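You operate a simulated robot arm through the tools that you are given. There is no shell and no other tool.

Carry out the task below with a simulated robot arm. There is one attempt and no reset: what you move stays moved.

## Task
Run warm water to the bowl's line, add two pumps of soap and wet the sponge in the suds.
Fine: tap off, sponge back where it lay.

The check looks at the end state, three seconds after you hand in, the way a careful person would. Anything else that was tipped, shoved, dropped, spilled or broken makes it a failure.

## Robot
A 6-joint arm with a two-finger gripper, fixed in place. Base frame: the origin is on the floor under the middle of its stand, x ahead of it, y to its left, z up; the work surface is at about z = 796. Lengths are in mm, angles in rad, forces in N, time in s.
It reaches about 1637 mm from its shoulder. Its first joint turns from -2.897 to 2.897 rad. Payload 3.43 kg.
The tool frame sits at the grasp point between the pads (the TCP): z along the fingers, y along the line on which they close. The tips reach 20 mm beyond it. The gripper opens to 190 mm; its body begins 248 mm behind the TCP.
Orientation is that of the tool frame in the base frame, as a unit quaternion [x, y, z, w]. With the fingers straight down and closing along the base's y, the tool's x points along the base's -x, its y along +y and its z along -z.

## Interface
- The arm moves only by the tool play_rows. Its argument "rows" is a list of rows, each an object of numbers (a shift or turn left out is 0, a gripper value left out holds the last): "tx", "ty", "tz": the shift along the tool's x, y, z in mm; "ax", "ay", "az": the turn, a rotation vector about the tool's x, y, z in rad. In form: [{"tx": .., "ty": .., "tz": .., "ax": .., "ay": .., "az": ..}, ...]. A call has 1 to 20 rows; each row shifts and turns the commanded pose from where the row before left it, along the tool's axes as they then stand. "hand" is the gripper command, from -1 (fully open) to 1 (shut), values between in proportion, set as the call begins (left out, the last holds). A row lasts 0.2 s, in which the tool goes at most 50 mm and 0.15 rad; a call with a longer step from one row to the next is refused whole, and so is a gripper value outside its range. Where a pose cannot be reached the arm comes as near as it can. A force on the tool above 40 N (or 10 N above the force at the start of the call, whichever is more), or a blocked arm, ends the call early, and 0.2 s more pass. Each finger travels about 45 mm/s and halts on what it meets, pressing with about 26 N; the grip force reading is that of the motor and also rises with nothing between the fingers. The clock runs only during rows and for 0.2 s after the last one: add rows that do not move to give the fingers time. It gives the time, the measured TCP pose, the force on the tool (base axes), the opening and the grip force at its end, in the units of the frame above (readings bear some noise), with the torque about the TCP (base axes, N m) and any sound that the robot's microphone picked up.
- Cameras (640 x 400 px; columns grow to the right, rows downward): "scene" is fixed at [219.1, 498.6, 1518.4]; the picture's right is [-0.65, -0.76, 0.00], its down [-0.43, 0.37, -0.82] and it looks along [0.63, -0.53, -0.57] (base axes); focal length 308 px, centre (320, 200). "wrist" rides on the gripper at [70, -8, -288] in the tool frame; the picture's right is [0.12, 0.99, 0.00], its down [-0.96, 0.12, -0.25] and it looks along [-0.25, 0.03, 0.97] (tool axes); focal length 261 px, centre (320, 200). There is no depth. A picture from a camera that has moved, and an enlarged one, comes with that camera's place and axes in the base frame and with its lens.
- snapshot(camera): a new picture of that camera. No time passes.
- raise_lower(by): slides the trunk up (or, below 0, down) by that many mm; the arm rides with it, the base frame stays. It gives what a move gives, with no picture.
- close_up(camera, box): a new picture of the part [left, top, right, bottom] of that camera's present view, enlarged. No time passes.
- job_done(): hands the job in; it is judged then, once.

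Places have to be worked out from the pictures, the camera data and where the tool is seen. Open the gripper and draw the arm clear of the work before you hand the job in, unless the task says otherwise.

The tools are called as a command line: name --argument value ..., lists and objects as JSON in quotes. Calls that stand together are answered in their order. play_rows: Moves the arm, as the interface text tells. Its arguments: {"type":"object","properties":{"rows":{"type":"array","items":{"type":"object","properties":{"tx":{"type":"number"},"ty":{"type":"number"},"tz":{"type":"number"},"ax":{"type":"number"},"ay":{"type":"number"},"az":{"type":"number"}}}},"hand":{"type":"number"}},"required":["rows"]} The other tools are called the same way: raise_lower (by) moves the trunk up or down; snapshot (camera) takes a picture; close_up (camera, box) takes an enlarged picture of a part of a camera's view; job_done () hands the job in.

At the start:

```text
time: 0.0
tool_pos: [589.3, 297.0, 1324.0]
tcp_rot: [0.0, 1.0, 0.0, 0.0]
ft_force: [-0.4, 0.2, -0.1]
wrist_torque: [0.03, 0.02, -0.01]
finger_gap: 189.9
finger_force: 0.0
trunk travel left (down, up): [-175.0, 65.0]
```

scene: 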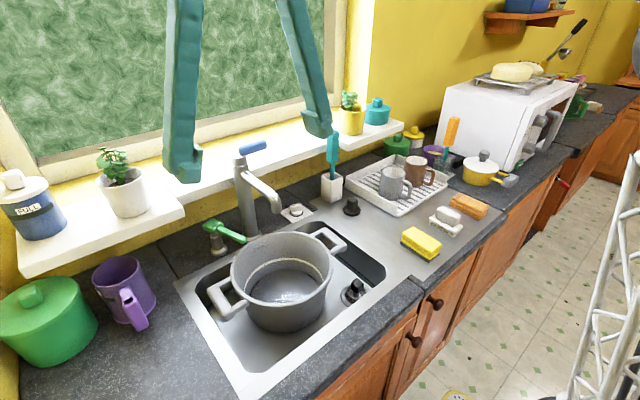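
wrist: 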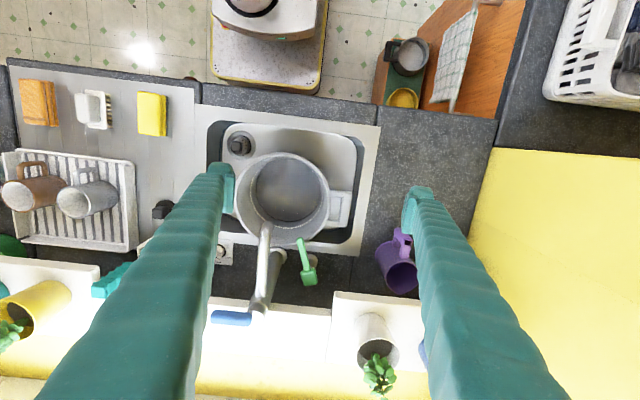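

I see a grey two-handled basin in the sink under a tap with a blue lever, a green pump beside it, and a yellow sponge on the drainer. I'll enlarge the pictures to understand each one before moving.

close_up --camera "scene" --box '[190, 120, 350, 220]'

close_up --camera "scene" --box '[190, 210, 390, 335]'

close_up --camera "scene" --box '[320, 130, 500, 270]'

close_up --camera "wrist" --box '[190, 100, 390, 340]'

close_up --camera "wrist" --box '[0, 60, 220, 200]'

```text
4.00 times, centred on (270, 170) of scene
camera zoom: at [219.1, 498.6, 1518.4], right [-0.65, -0.76, 0.0], down [-0.43, 0.37, -0.82], along [0.63, -0.53, -0.57], focal length 1233 px, centre (520, 320)
```

zoom: 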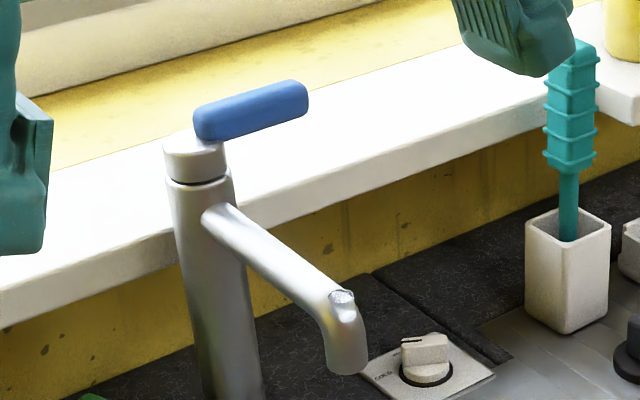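

```text
3.20 times, centred on (290, 272) of scene
camera zoom: at [219.1, 498.6, 1518.4], right [-0.65, -0.76, 0.0], down [-0.43, 0.37, -0.82], along [0.63, -0.53, -0.57], focal length 987 px, centre (416, -32)
```

zoom: 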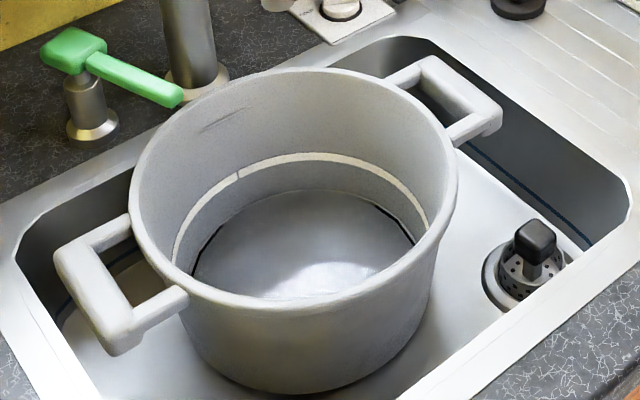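

```text
2.86 times, centred on (410, 200) of scene
camera zoom: at [219.1, 498.6, 1518.4], right [-0.65, -0.76, 0.0], down [-0.43, 0.37, -0.82], along [0.63, -0.53, -0.57], focal length 881 px, centre (63, 200)
```

zoom: 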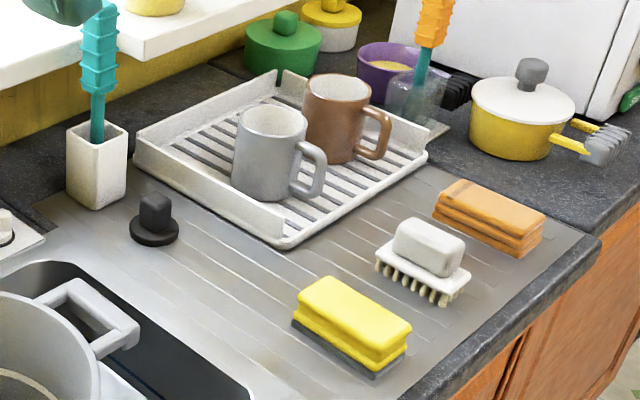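

```text
1.67 times, centred on (290, 220) of wrist
camera zoom: at [520.0, 288.2, 1610.1], right [-0.12, 0.99, 0.0], down [0.96, 0.12, 0.25], along [0.25, 0.03, -0.97], focal length 434 px, centre (370, 167)
```

zoom: 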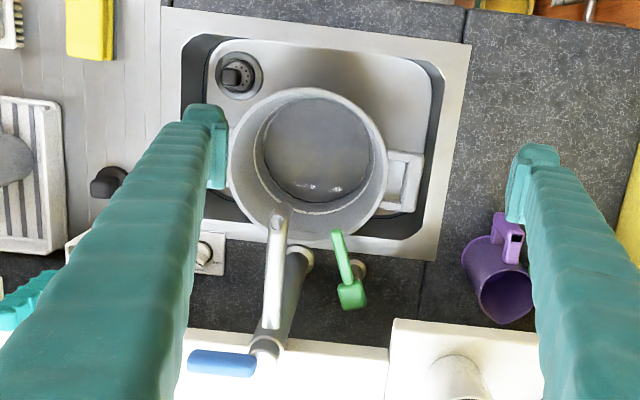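

```text
2.86 times, centred on (110, 130) of wrist
camera zoom: at [520.0, 288.2, 1610.1], right [-0.12, 0.99, 0.0], down [0.96, 0.12, 0.25], along [0.25, 0.03, -0.97], focal length 745 px, centre (920, 400)
```

zoom: 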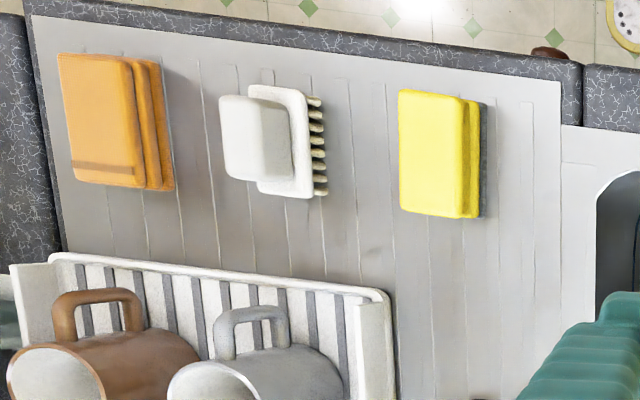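

The little plate by the tap has a dial with some lettering, which may set the temperature. I'll enlarge it, along with the lever and the pump.

close_up --camera "scene" --box '[270, 195, 326, 230]'

close_up --camera "wrist" --box '[200, 230, 248, 270]'

close_up --camera "wrist" --box '[200, 220, 330, 340]'

close_up --camera "scene" --box '[225, 130, 289, 170]'

close_up --camera "scene" --box '[190, 205, 270, 265]'

```text
11.43 times, centred on (298, 212) of scene
camera zoom: at [219.1, 498.6, 1518.4], right [-0.65, -0.76, 0.0], down [-0.43, 0.37, -0.82], along [0.63, -0.53, -0.57], focal length 3524 px, centre (571, 57)
```

zoom: 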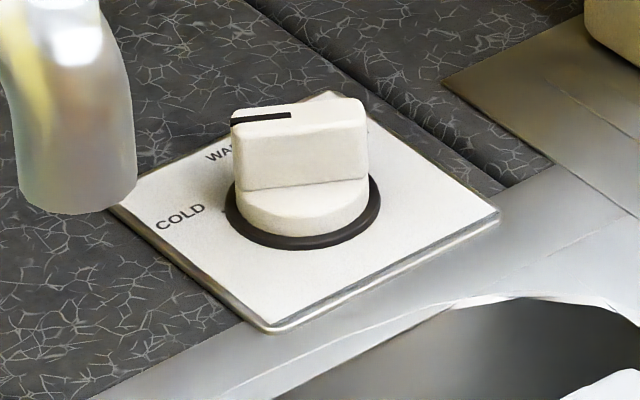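

```text
10.00 times, centred on (224, 250) of wrist
camera zoom: at [520.0, 288.2, 1610.1], right [-0.12, 0.99, 0.0], down [0.96, 0.12, 0.25], along [0.25, 0.03, -0.97], focal length 2606 px, centre (1280, -300)
```

zoom: 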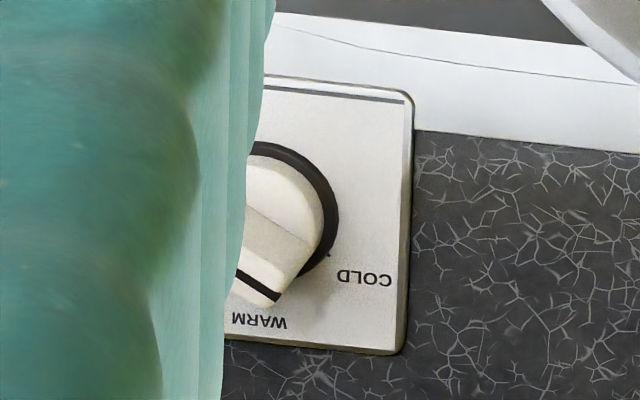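

```text
3.33 times, centred on (265, 280) of wrist
camera zoom: at [520.0, 288.2, 1610.1], right [-0.12, 0.99, 0.0], down [0.96, 0.12, 0.25], along [0.25, 0.03, -0.97], focal length 869 px, centre (503, -67)
```

zoom: 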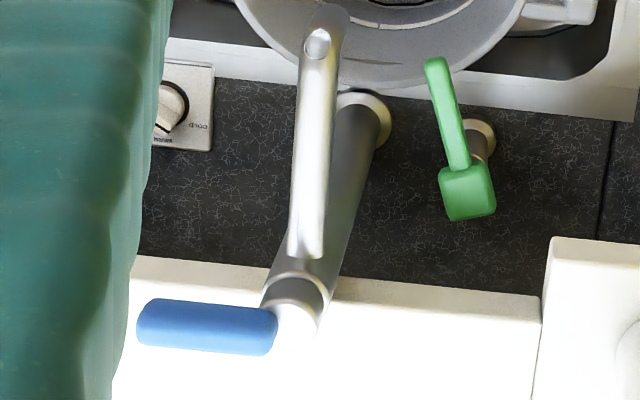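

```text
10.00 times, centred on (257, 150) of scene
camera zoom: at [219.1, 498.6, 1518.4], right [-0.65, -0.76, 0.0], down [-0.43, 0.37, -0.82], along [0.63, -0.53, -0.57], focal length 3083 px, centre (950, 700)
```

zoom: 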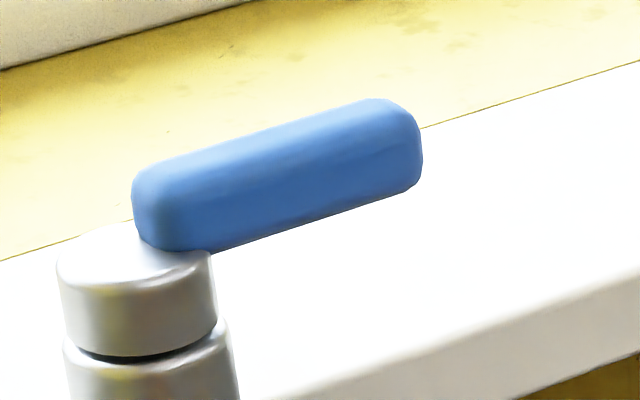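

```text
6.67 times, centred on (230, 235) of scene
camera zoom: at [219.1, 498.6, 1518.4], right [-0.65, -0.76, 0.0], down [-0.43, 0.37, -0.82], along [0.63, -0.53, -0.57], focal length 2056 px, centre (920, -33)
```

zoom: 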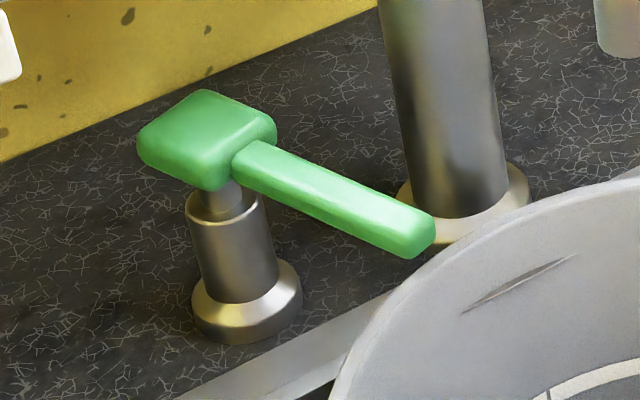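

By triangulating the two views I put the tap column near (885, 203), with the lever tip near (894, 118, 1170). The dial is near (885, 33, 910), the basin centre near (694, 220) and the sponge near (527, -140). I'll move at the current height so the wrist camera looks straight at the dial.

play_rows --rows '[{"tx": -15, "ty": -33}, {"tx": -15, "ty": -33}, {"tx": -15, "ty": -33}, {"tx": -15, "ty": -33}, {"tx": -15, "ty": -33}, {"tx": -15, "ty": -33}, {"tx": -15, "ty": -33}, {"tx": -15, "ty": -33}, {}]'

snapshot --camera "wrist"

snapshot --camera "scene"

```text
time: 2.0
tool_pos: [710.7, 33.0, 1323.3]
tcp_rot: [0.0, 1.0, 0.0, 0.001]
ft_force: [0.2, 0.2, -0.6]
wrist_torque: [0.01, -0.01, 0.02]
finger_gap: 190.0
finger_force: 0.0
trunk travel left (down, up): [-175.0, 65.0]
```

```text
taken
camera wrist: at [640.1, 22.9, 1609.5], right [-0.12, 0.99, 0.0], down [0.96, 0.12, 0.25], along [0.25, 0.03, -0.97], focal length 261 px, centre (320, 200)
```

wrist: 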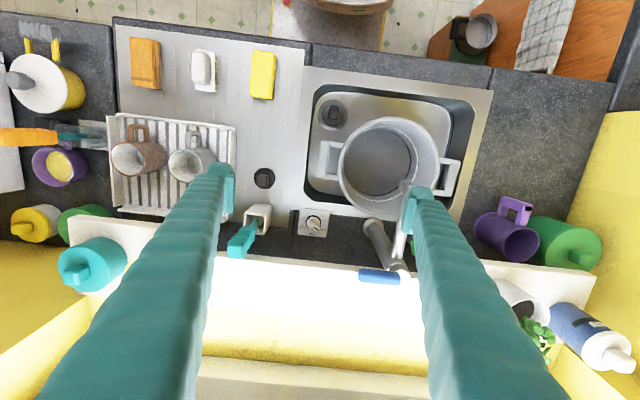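

```text
taken
```

scene: 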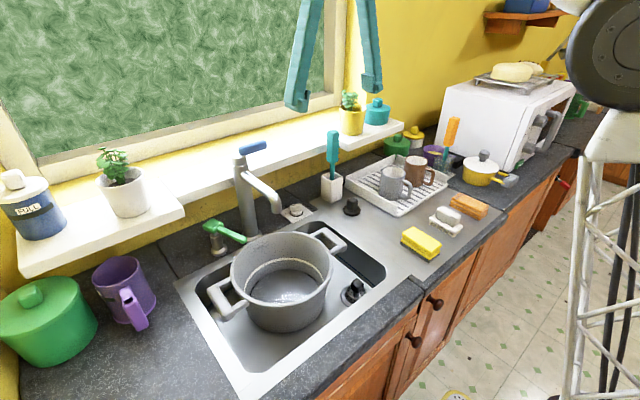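

The dial now shows clearly between the fingers. I'll enlarge it to read the pointer, and also get the tap, basin and sponge in the same view.

close_up --camera "wrist" --box '[293, 205, 333, 240]'

close_up --camera "wrist" --box '[300, 70, 500, 195]'

close_up --camera "wrist" --box '[120, 30, 320, 155]'

close_up --camera "wrist" --box '[340, 200, 440, 290]'

close_up --camera "scene" --box '[225, 130, 345, 225]'

```text
11.43 times, centred on (313, 222) of wrist
camera zoom: at [640.1, 22.9, 1609.5], right [-0.12, 0.99, 0.0], down [0.96, 0.12, 0.25], along [0.25, 0.03, -0.97], focal length 2979 px, centre (400, -57)
```

zoom: 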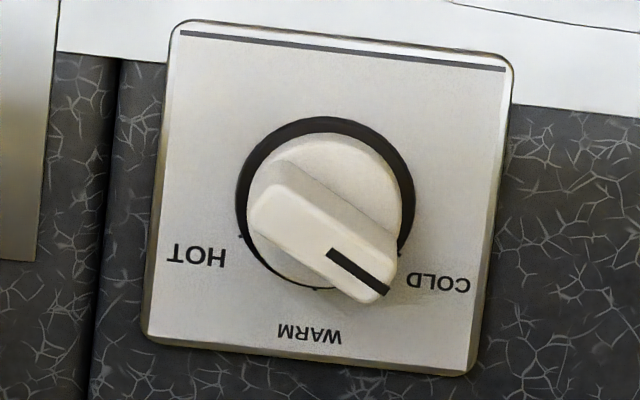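

```text
3.20 times, centred on (400, 132) of wrist
camera zoom: at [640.1, 22.9, 1609.5], right [-0.12, 0.99, 0.0], down [0.96, 0.12, 0.25], along [0.25, 0.03, -0.97], focal length 834 px, centre (64, 416)
```

zoom: 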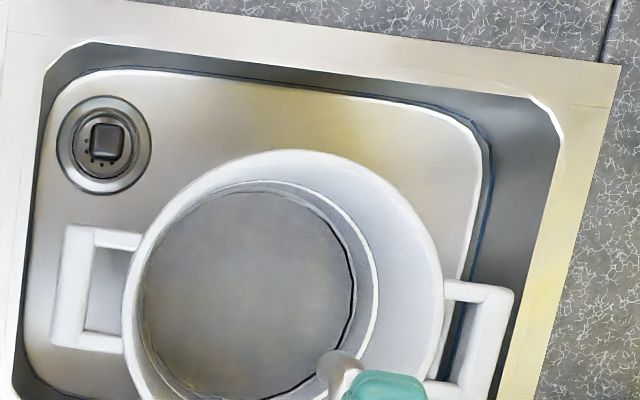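

```text
3.20 times, centred on (220, 92) of wrist
camera zoom: at [640.1, 22.9, 1609.5], right [-0.12, 0.99, 0.0], down [0.96, 0.12, 0.25], along [0.25, 0.03, -0.97], focal length 834 px, centre (640, 544)
```

zoom: 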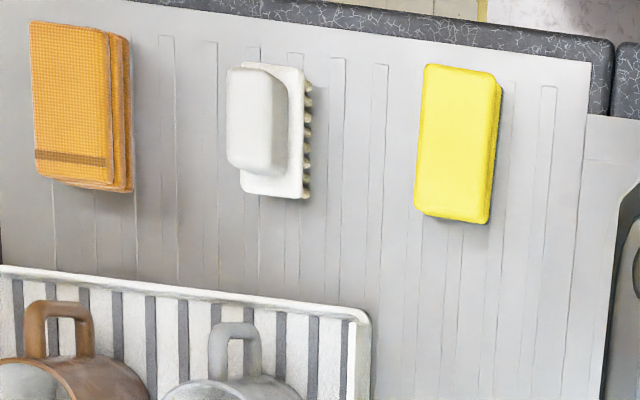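

```text
4.44 times, centred on (390, 245) of wrist
camera zoom: at [640.1, 22.9, 1609.5], right [-0.12, 0.99, 0.0], down [0.96, 0.12, 0.25], along [0.25, 0.03, -0.97], focal length 1158 px, centre (9, 0)
```

zoom: 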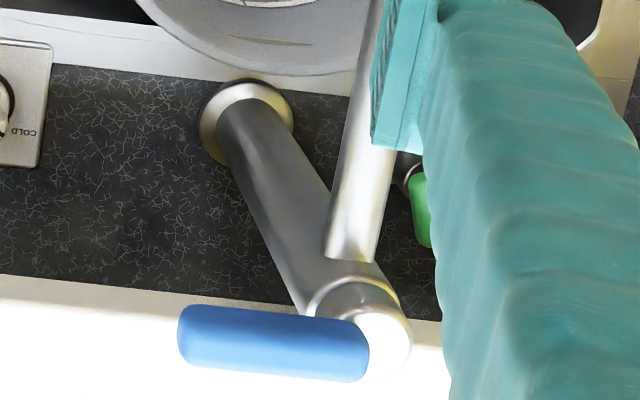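

```text
4.21 times, centred on (285, 178) of scene
camera zoom: at [219.1, 498.6, 1518.4], right [-0.65, -0.76, 0.0], down [-0.43, 0.37, -0.82], along [0.63, -0.53, -0.57], focal length 1298 px, centre (467, 295)
```

zoom: 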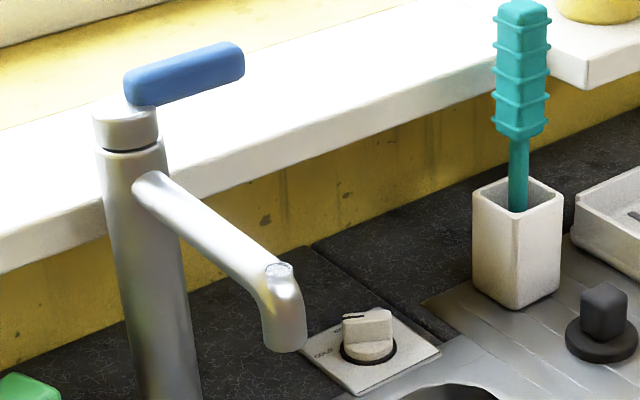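

The dial pointer sits at COLD, and WARM points straight at the wall (+x), so it needs about 60° clockwise seen from above. A tall brush at (867, -107) and the sill overhang rule out a vertical grasp. I'll look at the fingertip shape, then tilt the tool so it comes in from the robot's side.

close_up --camera "wrist" --box '[190, 150, 270, 250]'

close_up --camera "scene" --box '[270, 60, 400, 130]'

play_rows --rows '[{"ay": -0.122}, {"ay": -0.122}, {"ay": -0.122}, {"ay": -0.122}, {"ay": -0.122}, {}, {}]' --hand 0.3

snapshot --camera "wrist"

snapshot --camera "scene"

```text
4.00 times, centred on (230, 200) of wrist
camera zoom: at [640.1, 22.9, 1609.5], right [-0.12, 0.99, 0.0], down [0.96, 0.12, 0.25], along [0.25, 0.03, -0.97], focal length 1043 px, centre (680, 200)
```

zoom: 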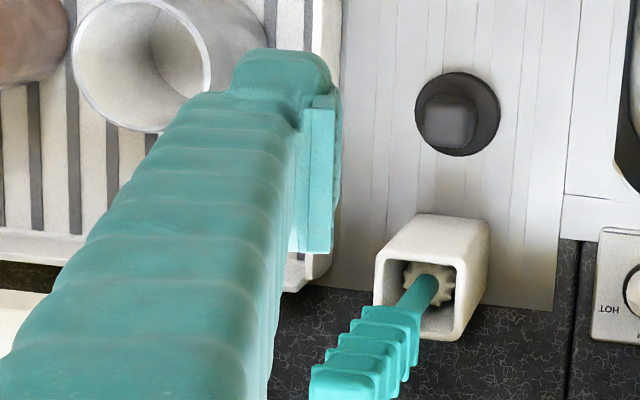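

```text
4.92 times, centred on (335, 95) of scene
camera zoom: at [219.1, 498.6, 1518.4], right [-0.65, -0.76, 0.0], down [-0.43, 0.37, -0.82], along [0.63, -0.53, -0.57], focal length 1518 px, centre (246, 717)
```

zoom: 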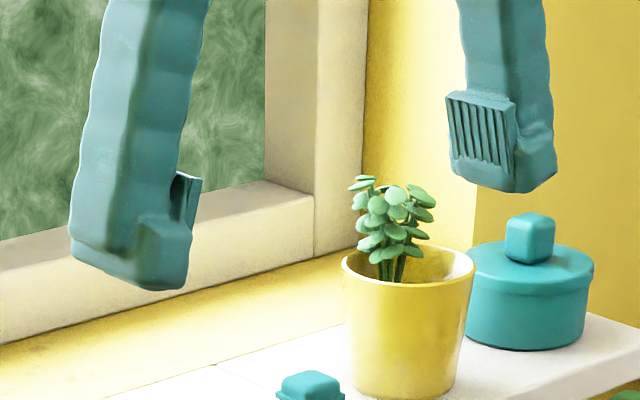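

```text
time: 3.6
tool_pos: [710.0, 34.7, 1323.1]
tcp_rot: [0.0, 0.954, 0.0, 0.3]
ft_force: [0.1, 0.5, -0.8]
wrist_torque: [-0.02, -0.01, 0.02]
finger_gap: 66.4
finger_force: 0.0
trunk travel left (down, up): [-175.0, 65.0]
```

```text
taken
camera wrist: at [487.4, 24.1, 1517.7], right [-0.1, 0.99, -0.07], down [0.65, 0.12, 0.75], along [0.76, 0.03, -0.65], focal length 261 px, centre (320, 200)
```

wrist: 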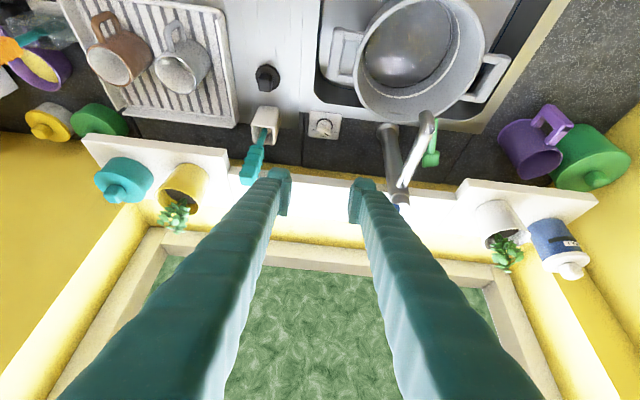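

```text
taken
```

scene: 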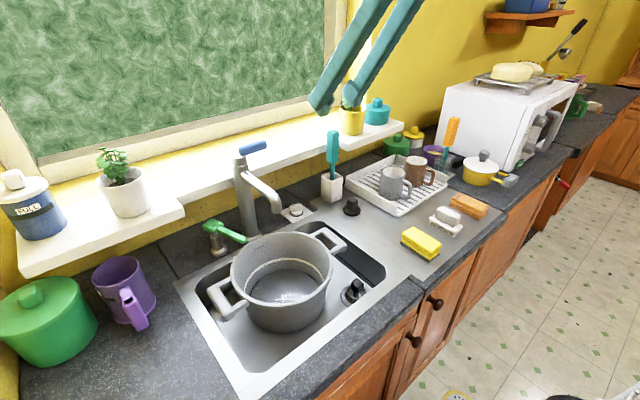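

The tilt came out at 0.61 rad with the fingers about 66 mm apart. I'll come down in front of the dial, with the tips staying above it, and look again.

play_rows --rows '[{"tx": 10.6, "ty": -1, "tz": 41.4}, {"tx": 10.6, "ty": -1, "tz": 41.4}, {"tx": 10.6, "ty": -1, "tz": 41.4}, {"tx": 10.6, "ty": -1, "tz": 41.4}, {"tx": 10.6, "ty": -1, "tz": 41.4}, {"tx": 10.6, "ty": -1, "tz": 41.4}, {"tx": 10.6, "ty": -1, "tz": 41.4}, {"tx": 10.6, "ty": -1, "tz": 41.4}, {}]'

snapshot --camera "wrist"

snapshot --camera "scene"

close_up --camera "scene" --box '[230, 130, 350, 230]'

close_up --camera "wrist" --box '[250, 130, 390, 220]'

```text
time: 5.6
tool_pos: [830.6, 24.6, 1001.5]
tcp_rot: [0.0, 0.954, 0.0, 0.3]
ft_force: [-0.6, -0.2, -0.7]
wrist_torque: [-0.03, -0.03, 0.03]
finger_gap: 66.4
finger_force: 0.0
trunk travel left (down, up): [-175.0, 65.0]
```

```text
taken
camera wrist: at [608.6, 15.5, 1196.8], right [-0.1, 0.99, -0.07], down [0.65, 0.12, 0.75], along [0.76, 0.03, -0.65], focal length 261 px, centre (320, 200)
```

wrist: 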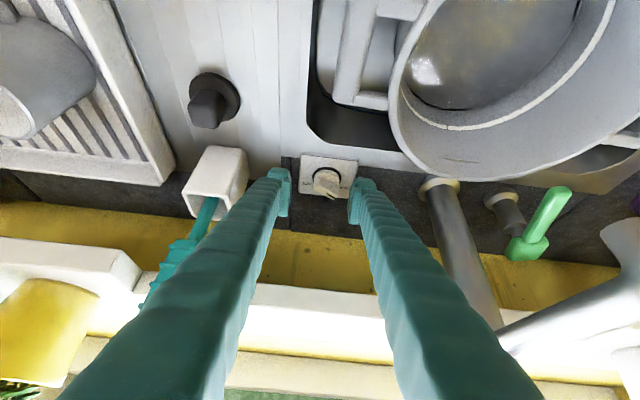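

```text
taken
```

scene: 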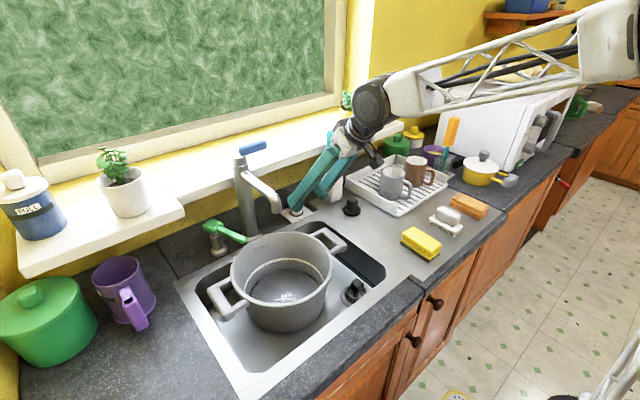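

```text
4.00 times, centred on (290, 180) of scene
camera zoom: at [219.1, 498.6, 1518.4], right [-0.65, -0.76, 0.0], down [-0.43, 0.37, -0.82], along [0.63, -0.53, -0.57], focal length 1233 px, centre (440, 280)
```

zoom: 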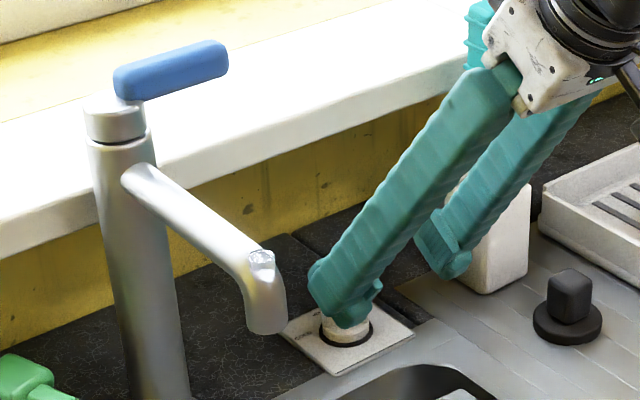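

```text
4.44 times, centred on (320, 175) of wrist
camera zoom: at [608.6, 15.5, 1196.8], right [-0.1, 0.99, -0.07], down [0.65, 0.12, 0.75], along [0.76, 0.03, -0.65], focal length 1158 px, centre (320, 311)
```

zoom: 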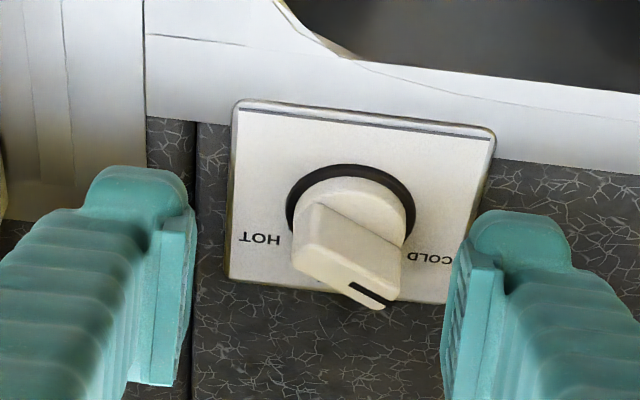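

The dial axis triangulates to about (891, 34.4), with its plate near z = 906 and the knob bar top about 30 mm higher. I'll yaw the tilted tool about the vertical so the jaws come nearer to square with the bar. Then I'll hover above the knob.

play_rows --rows '[{"ax": -0.0698, "az": -0.1}, {"ax": -0.0698, "az": -0.1}, {"ax": -0.0698, "az": -0.1}, {"ax": -0.0698, "az": -0.1}, {"ax": -0.0698, "az": -0.1}, {"tx": -15, "ty": -13.2, "tz": 26.6}, {"tx": -15, "ty": -13.2, "tz": 26.6}, {}]'

snapshot --camera "wrist"

close_up --camera "wrist" --box '[250, 130, 390, 220]'

close_up --camera "scene" --box '[250, 150, 370, 230]'

```text
time: 7.4
tool_pos: [890.8, 35.5, 977.1]
tcp_rot: [-0.286, 0.91, 0.09, 0.286]
ft_force: [-0.4, -0.2, -0.6]
wrist_torque: [-0.03, 0.04, 0.01]
finger_gap: 66.7
finger_force: 0.0
trunk travel left (down, up): [-175.0, 65.0]
```

```text
taken
camera wrist: at [713.3, -100.1, 1171.6], right [-0.65, 0.76, -0.07], down [0.46, 0.47, 0.75], along [0.6, 0.46, -0.65], focal length 261 px, centre (320, 200)
```

wrist: 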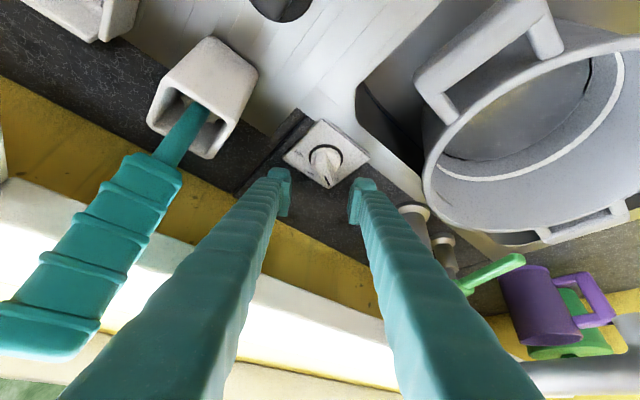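

```text
4.44 times, centred on (320, 175) of wrist
camera zoom: at [713.3, -100.1, 1171.6], right [-0.65, 0.76, -0.07], down [0.46, 0.47, 0.75], along [0.6, 0.46, -0.65], focal length 1158 px, centre (320, 311)
```

zoom: 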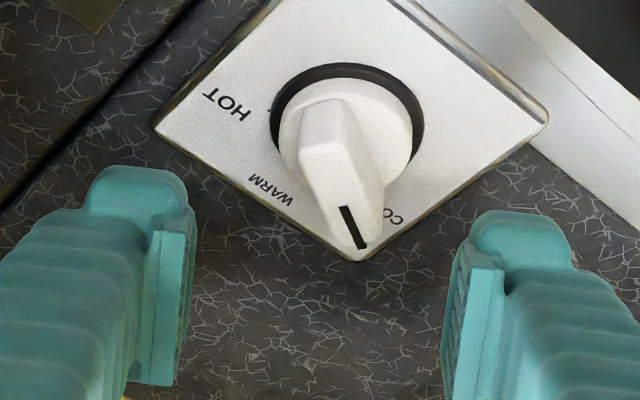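

```text
5.00 times, centred on (310, 190) of scene
camera zoom: at [219.1, 498.6, 1518.4], right [-0.65, -0.76, 0.0], down [-0.43, 0.37, -0.82], along [0.63, -0.53, -0.57], focal length 1542 px, centre (370, 250)
```

zoom: 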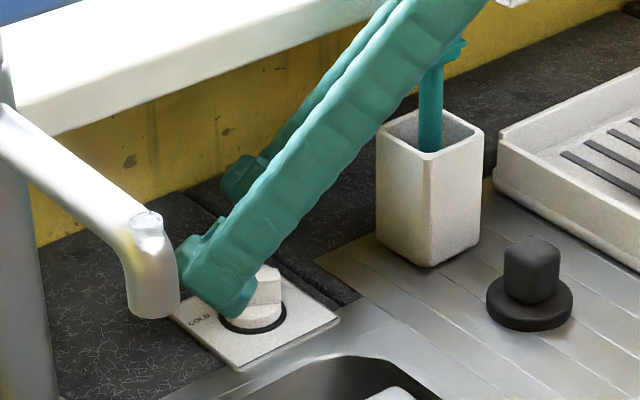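

The knob sits between the fingers, with its bar leaning toward COLD as expected and its centre about 3–4 mm to the +y side of the tool. I'll descend in small steps until the tips flank the bar.

play_rows --rows '[{"tx": 3.5, "ty": 0.7, "tz": 5.1}, {"tx": 3.5, "ty": 0.7, "tz": 5.1}, {"tx": 3.5, "ty": 0.7, "tz": 5.1}, {"tx": 3.5, "ty": 0.7, "tz": 5.1}, {"tx": 3.5, "ty": 0.7, "tz": 5.1}, {}]'

close_up --camera "wrist" --box '[250, 130, 390, 220]'

close_up --camera "scene" --box '[270, 180, 330, 225]'

```text
time: 8.8
tool_pos: [891.1, 38.1, 945.6]
tcp_rot: [-0.286, 0.91, 0.091, 0.287]
ft_force: [0.2, 0.1, 0.0]
wrist_torque: [-0.02, 0.01, 0.0]
finger_gap: 66.6
finger_force: 0.1
trunk travel left (down, up): [-175.0, 65.0]
```

```text
4.44 times, centred on (320, 175) of wrist
camera zoom: at [711.5, -96.9, 1140.9], right [-0.65, 0.76, -0.07], down [0.46, 0.47, 0.75], along [0.6, 0.46, -0.65], focal length 1158 px, centre (320, 311)
```

zoom: 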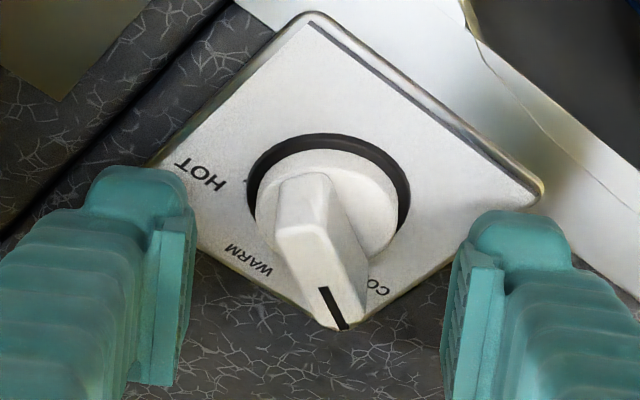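

```text
8.89 times, centred on (300, 202) of scene
camera zoom: at [219.1, 498.6, 1518.4], right [-0.65, -0.76, 0.0], down [-0.43, 0.37, -0.82], along [0.63, -0.53, -0.57], focal length 2741 px, centre (498, 178)
```

zoom: 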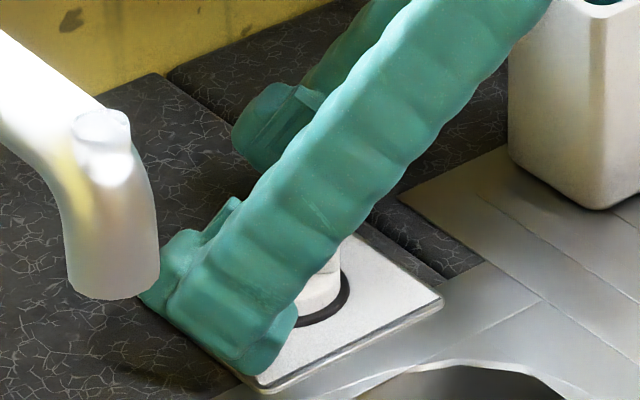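

Ray intersections put the plate at z ≈ 906 and the knob centre at (891, 39), with the bar top near z = 938. The tips therefore flank the upper 18 mm of the bar, so I'll close the jaws to square up on it.

play_rows --rows '[{"tx": 0.6, "ty": 0.8, "tz": 0.9}, {}, {}, {}, {}, {}]' --hand 1

close_up --camera "wrist" --box '[250, 130, 390, 220]'

close_up --camera "scene" --box '[270, 180, 330, 225]'

```text
time: 10.2
tool_pos: [889.0, 39.0, 947.2]
tcp_rot: [-0.286, 0.91, 0.09, 0.287]
ft_force: [6.6, -6.8, 14.2]
wrist_torque: [-1.41, -0.3, 0.13]
finger_gap: 25.2
finger_force: 44.8
trunk travel left (down, up): [-175.0, 65.0]
```

```text
4.44 times, centred on (320, 175) of wrist
camera zoom: at [711.1, -96.7, 1140.7], right [-0.65, 0.76, -0.07], down [0.46, 0.47, 0.75], along [0.6, 0.46, -0.65], focal length 1158 px, centre (320, 311)
```

zoom: 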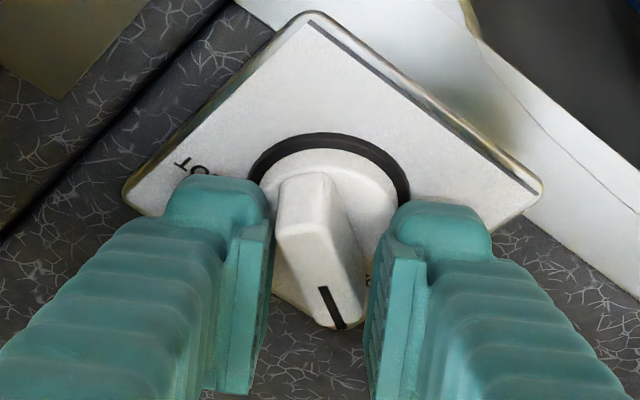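

```text
8.89 times, centred on (300, 202) of scene
camera zoom: at [219.1, 498.6, 1518.4], right [-0.65, -0.76, 0.0], down [-0.43, 0.37, -0.82], along [0.63, -0.53, -0.57], focal length 2741 px, centre (498, 178)
```

zoom: 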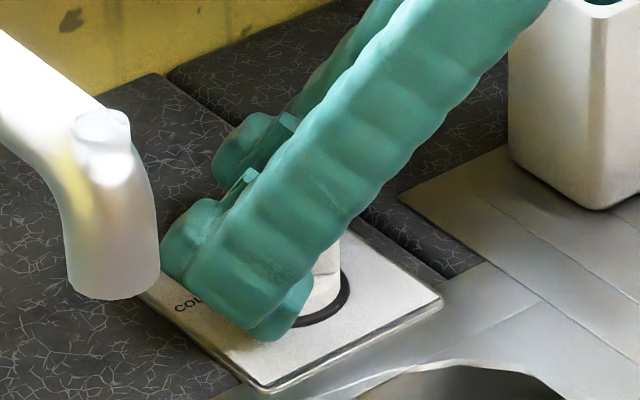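

The jaws stopped at 25 mm, which is exactly the bar's width across at 27°, so friction holds it by its corners. I'll turn about the vertical toward yaw 0 and see whether the knob follows.

play_rows --rows '[{"ax": 0.0343, "az": 0.0492}, {"ax": 0.0343, "az": 0.0492}, {"ax": 0.0343, "az": 0.0492}, {"ax": 0.0343, "az": 0.0492}, {"ax": 0.0343, "az": 0.0492}, {}]'

close_up --camera "wrist" --box '[250, 130, 390, 220]'

close_up --camera "scene" --box '[270, 180, 330, 225]'

```text
time: 11.4
tool_pos: [890.8, 37.7, 947.7]
tcp_rot: [-0.149, 0.941, 0.047, 0.299]
ft_force: [-3.8, -9.9, 18.7]
wrist_torque: [0.17, -0.68, 0.0]
finger_gap: 13.2
finger_force: 44.7
trunk travel left (down, up): [-175.0, 65.0]
stopped in row 6: the force on the tool passed its limit at 42 N (the readings are from after the stop); the commanded pose is now the measured one
```

```text
4.44 times, centred on (320, 175) of wrist
camera zoom: at [679.7, -40.5, 1141.9], right [-0.4, 0.92, -0.07], down [0.57, 0.31, 0.76], along [0.72, 0.26, -0.65], focal length 1158 px, centre (320, 311)
```

zoom: 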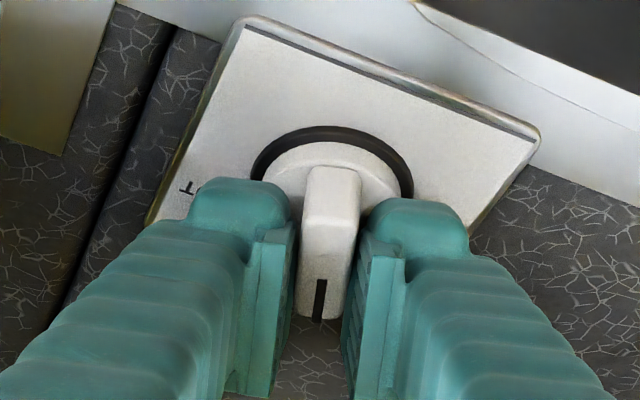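

```text
8.89 times, centred on (300, 202) of scene
camera zoom: at [219.1, 498.6, 1518.4], right [-0.65, -0.76, 0.0], down [-0.43, 0.37, -0.82], along [0.63, -0.53, -0.57], focal length 2741 px, centre (498, 178)
```

zoom: 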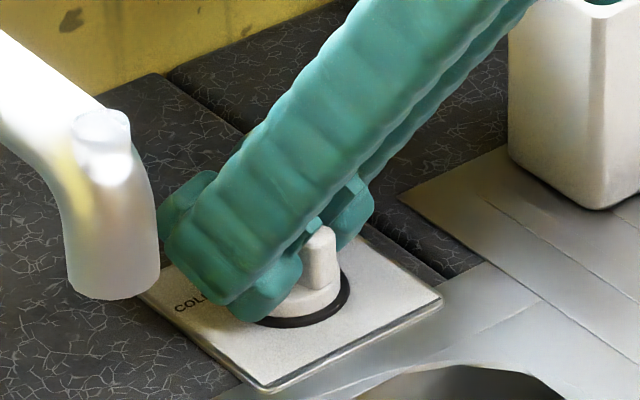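

The bar has now squared up in the jaws (gap 13 mm) and followed the tool, which is at about 18° yaw. I'll turn the remaining 0.31 rad so the pointer faces WARM.

play_rows --rows '[{"ax": 0.0299, "az": 0.0429}, {"ax": 0.0299, "az": 0.0429}, {"ax": 0.0299, "az": 0.0429}, {"ax": 0.0299, "az": 0.0429}, {"ax": 0.0299, "az": 0.0429}, {"ax": 0.0299, "az": 0.0429}, {}]'

close_up --camera "wrist" --box '[250, 130, 390, 220]'

close_up --camera "scene" --box '[270, 180, 330, 225]'

```text
time: 12.3
tool_pos: [890.5, 36.5, 949.1]
tcp_rot: [-0.075, 0.95, 0.021, 0.302]
ft_force: [-10.8, -29.6, 9.5]
wrist_torque: [-0.35, 0.35, 0.11]
finger_gap: 12.9
finger_force: 45.1
trunk travel left (down, up): [-175.0, 65.0]
stopped in row 4: the force on the tool passed its limit at 44 N (the readings are from after the stop); the commanded pose is now the measured one
```

```text
4.44 times, centred on (320, 175) of wrist
camera zoom: at [670.8, -8.0, 1141.9], right [-0.25, 0.96, -0.07], down [0.61, 0.22, 0.76], along [0.75, 0.15, -0.65], focal length 1158 px, centre (320, 311)
```

zoom: 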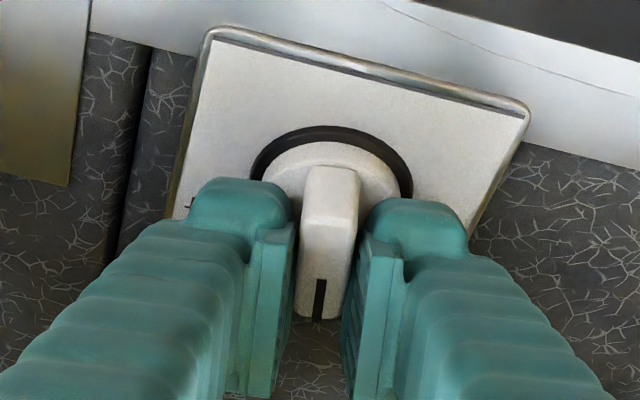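

```text
8.89 times, centred on (300, 202) of scene
camera zoom: at [219.1, 498.6, 1518.4], right [-0.65, -0.76, 0.0], down [-0.43, 0.37, -0.82], along [0.63, -0.53, -0.57], focal length 2741 px, centre (498, 178)
```

zoom: 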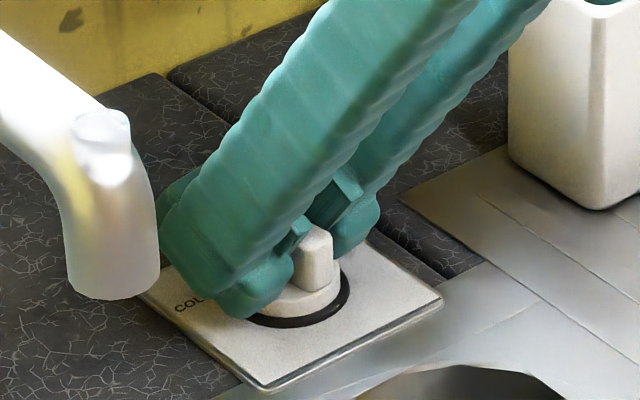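

Yaw is now 9°, and the side force of -30 N in y says my turning centre is a bit too far in +y. I'll ease the tool 1.5 mm toward -y and then turn the rest in small steps.

play_rows --rows '[{"ty": -0.8}, {"ty": -0.8}, {}]'

```text
time: 13.1
tool_pos: [890.3, 35.6, 949.2]
tcp_rot: [-0.076, 0.95, 0.022, 0.302]
ft_force: [-21.2, -33.4, 14.6]
wrist_torque: [-0.44, 0.26, 0.16]
finger_gap: 13.2
finger_force: 45.3
trunk travel left (down, up): [-175.0, 65.0]
```

The side force did not ease, so it is locked into the grip rather than coming from an offset. I'll open the jaws a few mm to release it and look at the knob angle.

play_rows --rows '[{}, {}, {}]' --hand 0.75

close_up --camera "wrist" --box '[250, 130, 390, 220]'

```text
time: 13.9
tool_pos: [892.1, 35.3, 947.6]
tcp_rot: [-0.076, 0.95, 0.023, 0.302]
ft_force: [-0.1, -0.7, 4.3]
wrist_torque: [-0.12, 0.0, -0.02]
finger_gap: 24.5
finger_force: 0.5
trunk travel left (down, up): [-175.0, 65.0]
```

```text
4.44 times, centred on (320, 175) of wrist
camera zoom: at [672.0, -8.0, 1140.8], right [-0.25, 0.96, -0.07], down [0.62, 0.22, 0.76], along [0.75, 0.15, -0.65], focal length 1158 px, centre (320, 311)
```

zoom: 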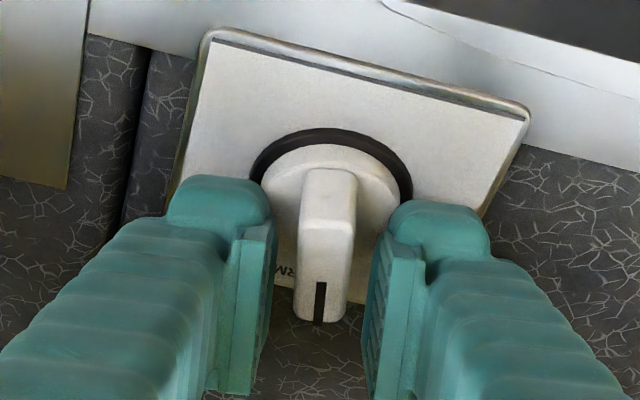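

The forces are gone and the knob is centred between the jaws, with the tool at y = 35.3. I'll lift about 2 mm off the disc, re-grip, and turn the last 9°.

play_rows --rows '[{"tx": -1.1, "tz": -1.6}, {}, {}]' --hand 1

play_rows --rows '[{"ax": 0.0225, "az": 0.0323}, {"ax": 0.0225, "az": 0.0323}, {"ax": 0.0225, "az": 0.0323}, {"ax": 0.0225, "az": 0.0323}, {}]'

close_up --camera "wrist" --box '[250, 130, 390, 220]'

```text
time: 14.7
tool_pos: [891.6, 35.6, 949.5]
tcp_rot: [-0.076, 0.95, 0.022, 0.301]
ft_force: [2.1, -6.2, -6.1]
wrist_torque: [-0.18, -0.09, 0.1]
finger_gap: 13.2
finger_force: 45.3
trunk travel left (down, up): [-175.0, 65.0]
```

```text
time: 15.9
tool_pos: [892.6, 35.0, 949.6]
tcp_rot: [-0.001, 0.953, 0.0, 0.302]
ft_force: [2.3, -35.9, -11.8]
wrist_torque: [-0.44, 0.02, 0.21]
finger_gap: 13.0
finger_force: 45.4
trunk travel left (down, up): [-175.0, 65.0]
```

```text
4.44 times, centred on (320, 175) of wrist
camera zoom: at [668.4, 25.7, 1142.4], right [-0.1, 0.99, -0.07], down [0.64, 0.12, 0.76], along [0.76, 0.03, -0.65], focal length 1158 px, centre (320, 311)
```

zoom: 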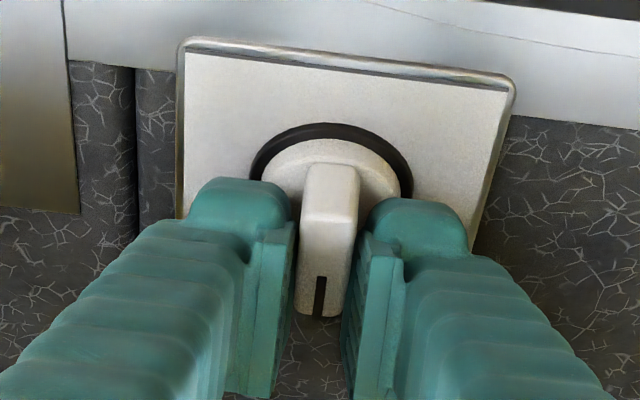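

Yaw reads 0, so the pointer should face WARM. I'll open the jaws, back away along the tool axis and check the dial.

play_rows --rows '[{}, {}, {}, {}]' --hand 0.6

play_rows --rows '[{"tz": -20}, {"tz": -30}, {"tz": -30}, {}]'

close_up --camera "wrist" --box '[270, 110, 370, 200]'

close_up --camera "scene" --box '[270, 180, 330, 225]'

```text
time: 16.9
tool_pos: [892.5, 37.1, 949.7]
tcp_rot: [-0.001, 0.953, -0.001, 0.304]
ft_force: [0.3, 0.2, -0.7]
wrist_torque: [-0.03, -0.02, 0.02]
finger_gap: 38.0
finger_force: 0.1
trunk travel left (down, up): [-175.0, 65.0]
```

```text
time: 17.9
tool_pos: [845.1, 37.5, 1015.6]
tcp_rot: [-0.002, 0.953, -0.001, 0.303]
ft_force: [-0.2, -0.1, -0.6]
wrist_torque: [0.01, -0.01, 0.03]
finger_gap: 38.0
finger_force: 0.1
trunk travel left (down, up): [-175.0, 65.0]
```

```text
4.44 times, centred on (320, 155) of wrist
camera zoom: at [621.8, 27.9, 1208.3], right [-0.1, 0.99, -0.07], down [0.64, 0.12, 0.76], along [0.76, 0.03, -0.65], focal length 1158 px, centre (320, 400)
```

zoom: 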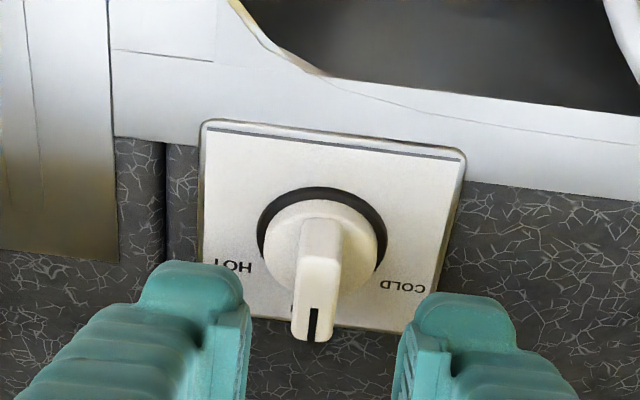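

```text
8.89 times, centred on (300, 202) of scene
camera zoom: at [219.1, 498.6, 1518.4], right [-0.65, -0.76, 0.0], down [-0.43, 0.37, -0.82], along [0.63, -0.53, -0.57], focal length 2741 px, centre (498, 178)
```

zoom: 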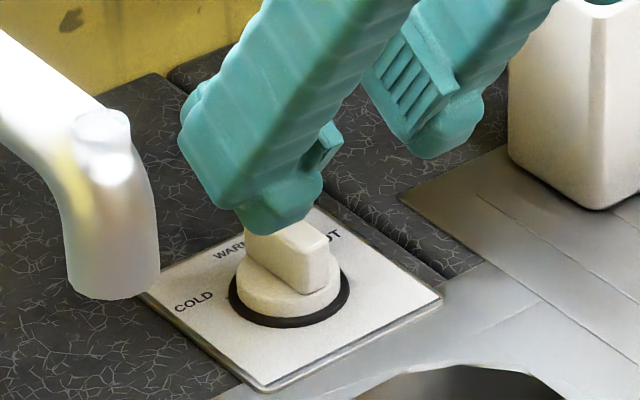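

The dial now points at WARM, with COLD to one side and HOT to the other. Next is the tap lever, so I'll withdraw along the tool axis, stand the tool upright and look at the tap from above.

play_rows --rows '[{"tz": -43}, {"tz": -43}, {"tz": -43}, {"tz": -43}, {"tz": -43}, {"tz": -43}, {"tz": -43}, {"ay": 0.122}, {"ay": 0.122}, {"ay": 0.122}, {"ay": 0.122}, {"ay": 0.122}, {}]'

snapshot --camera "wrist"

close_up --camera "scene" --box '[275, 190, 325, 225]'

```text
time: 20.7
tool_pos: [671.7, 38.3, 1261.3]
tcp_rot: [0.0, 1.0, -0.001, 0.002]
ft_force: [0.4, 0.3, -1.3]
wrist_torque: [0.02, 0.08, -0.01]
finger_gap: 38.0
finger_force: 0.1
trunk travel left (down, up): [-175.0, 65.0]
```

```text
taken
camera wrist: at [600.3, 28.2, 1547.3], right [-0.12, 0.99, 0.0], down [0.96, 0.12, 0.25], along [0.25, 0.03, -0.97], focal length 261 px, centre (320, 200)
```

wrist: 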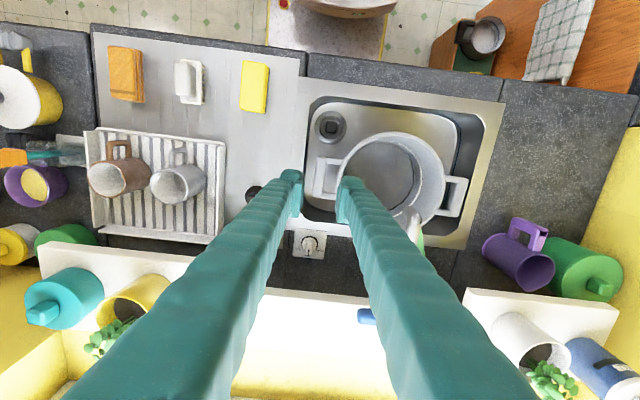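

```text
11.43 times, centred on (300, 208) of scene
camera zoom: at [219.1, 498.6, 1518.4], right [-0.65, -0.76, 0.0], down [-0.43, 0.37, -0.82], along [0.63, -0.53, -0.57], focal length 3524 px, centre (549, 114)
```

zoom: 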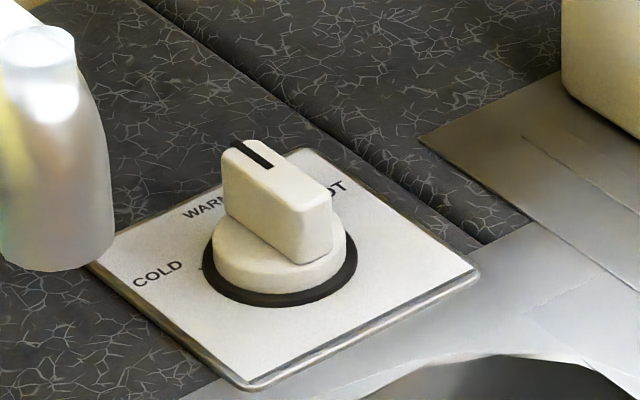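

The bar edges run parallel to the plate edges in the scene view. I'll confirm this from above before going on.

close_up --camera "wrist" --box '[288, 222, 334, 266]'

```text
9.09 times, centred on (311, 244) of wrist
camera zoom: at [600.3, 28.2, 1547.3], right [-0.12, 0.99, 0.0], down [0.96, 0.12, 0.25], along [0.25, 0.03, -0.97], focal length 2370 px, centre (402, -200)
```

zoom: 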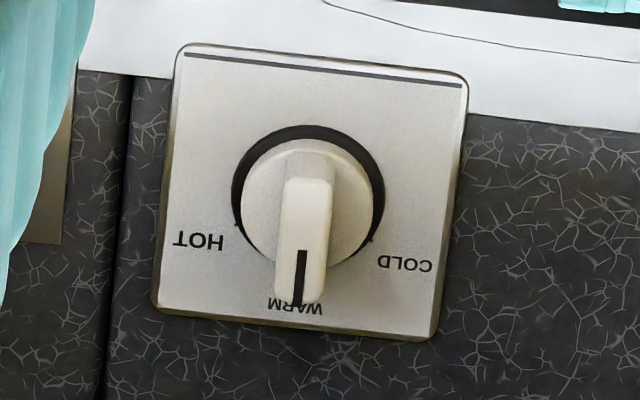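

The pointer is dead on WARM. Now I'll open the gripper and move above the tap so the lever can be seen between the fingers.

play_rows --rows '[{"tx": -12, "ty": 29.2, "tz": -17.2}, {"tx": -12, "ty": 29.2, "tz": -17.2}, {"tx": -12, "ty": 29.2, "tz": -17.2}, {"tx": -12, "ty": 29.2, "tz": -17.2}, {}, {}, {}, {}, {}]' --hand -1

snapshot --camera "wrist"

close_up --camera "wrist" --box '[240, 190, 400, 290]'

close_up --camera "scene" --box '[210, 120, 310, 240]'

```text
time: 22.7
tool_pos: [716.5, 155.4, 1323.1]
tcp_rot: [-0.001, 1.0, 0.0, 0.006]
ft_force: [-0.9, 0.2, -0.3]
wrist_torque: [0.01, 0.01, 0.05]
finger_gap: 190.4
finger_force: 0.1
out of reach, approached as far as the arm can: row 4
trunk travel left (down, up): [-175.0, 65.0]
```

```text
taken
camera wrist: at [642.5, 144.7, 1608.2], right [-0.12, 0.99, 0.0], down [0.96, 0.12, 0.26], along [0.26, 0.03, -0.97], focal length 261 px, centre (320, 200)
```

wrist: 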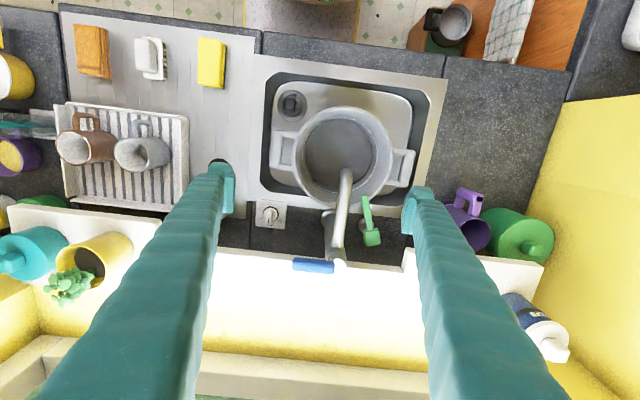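

```text
4.00 times, centred on (320, 240) of wrist
camera zoom: at [642.5, 144.7, 1608.2], right [-0.12, 0.99, 0.0], down [0.96, 0.12, 0.26], along [0.26, 0.03, -0.97], focal length 1043 px, centre (320, 40)
```

zoom: 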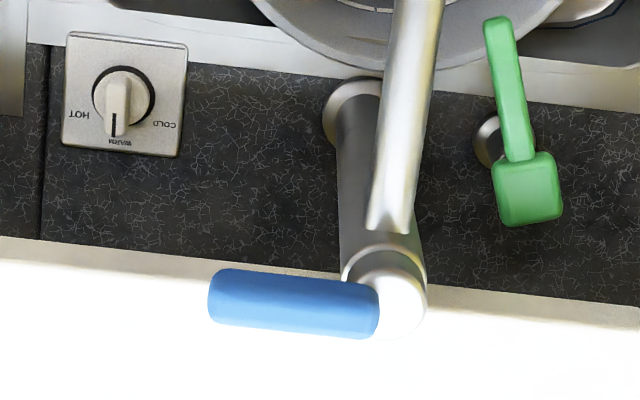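

```text
3.33 times, centred on (260, 180) of scene
camera zoom: at [219.1, 498.6, 1518.4], right [-0.65, -0.76, 0.0], down [-0.43, 0.37, -0.82], along [0.63, -0.53, -0.57], focal length 1028 px, centre (520, 267)
```

zoom: 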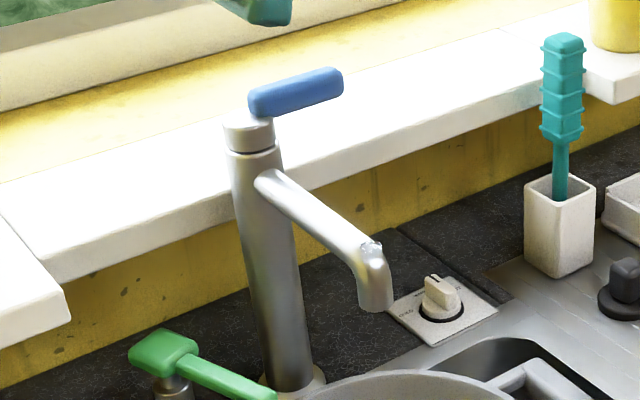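

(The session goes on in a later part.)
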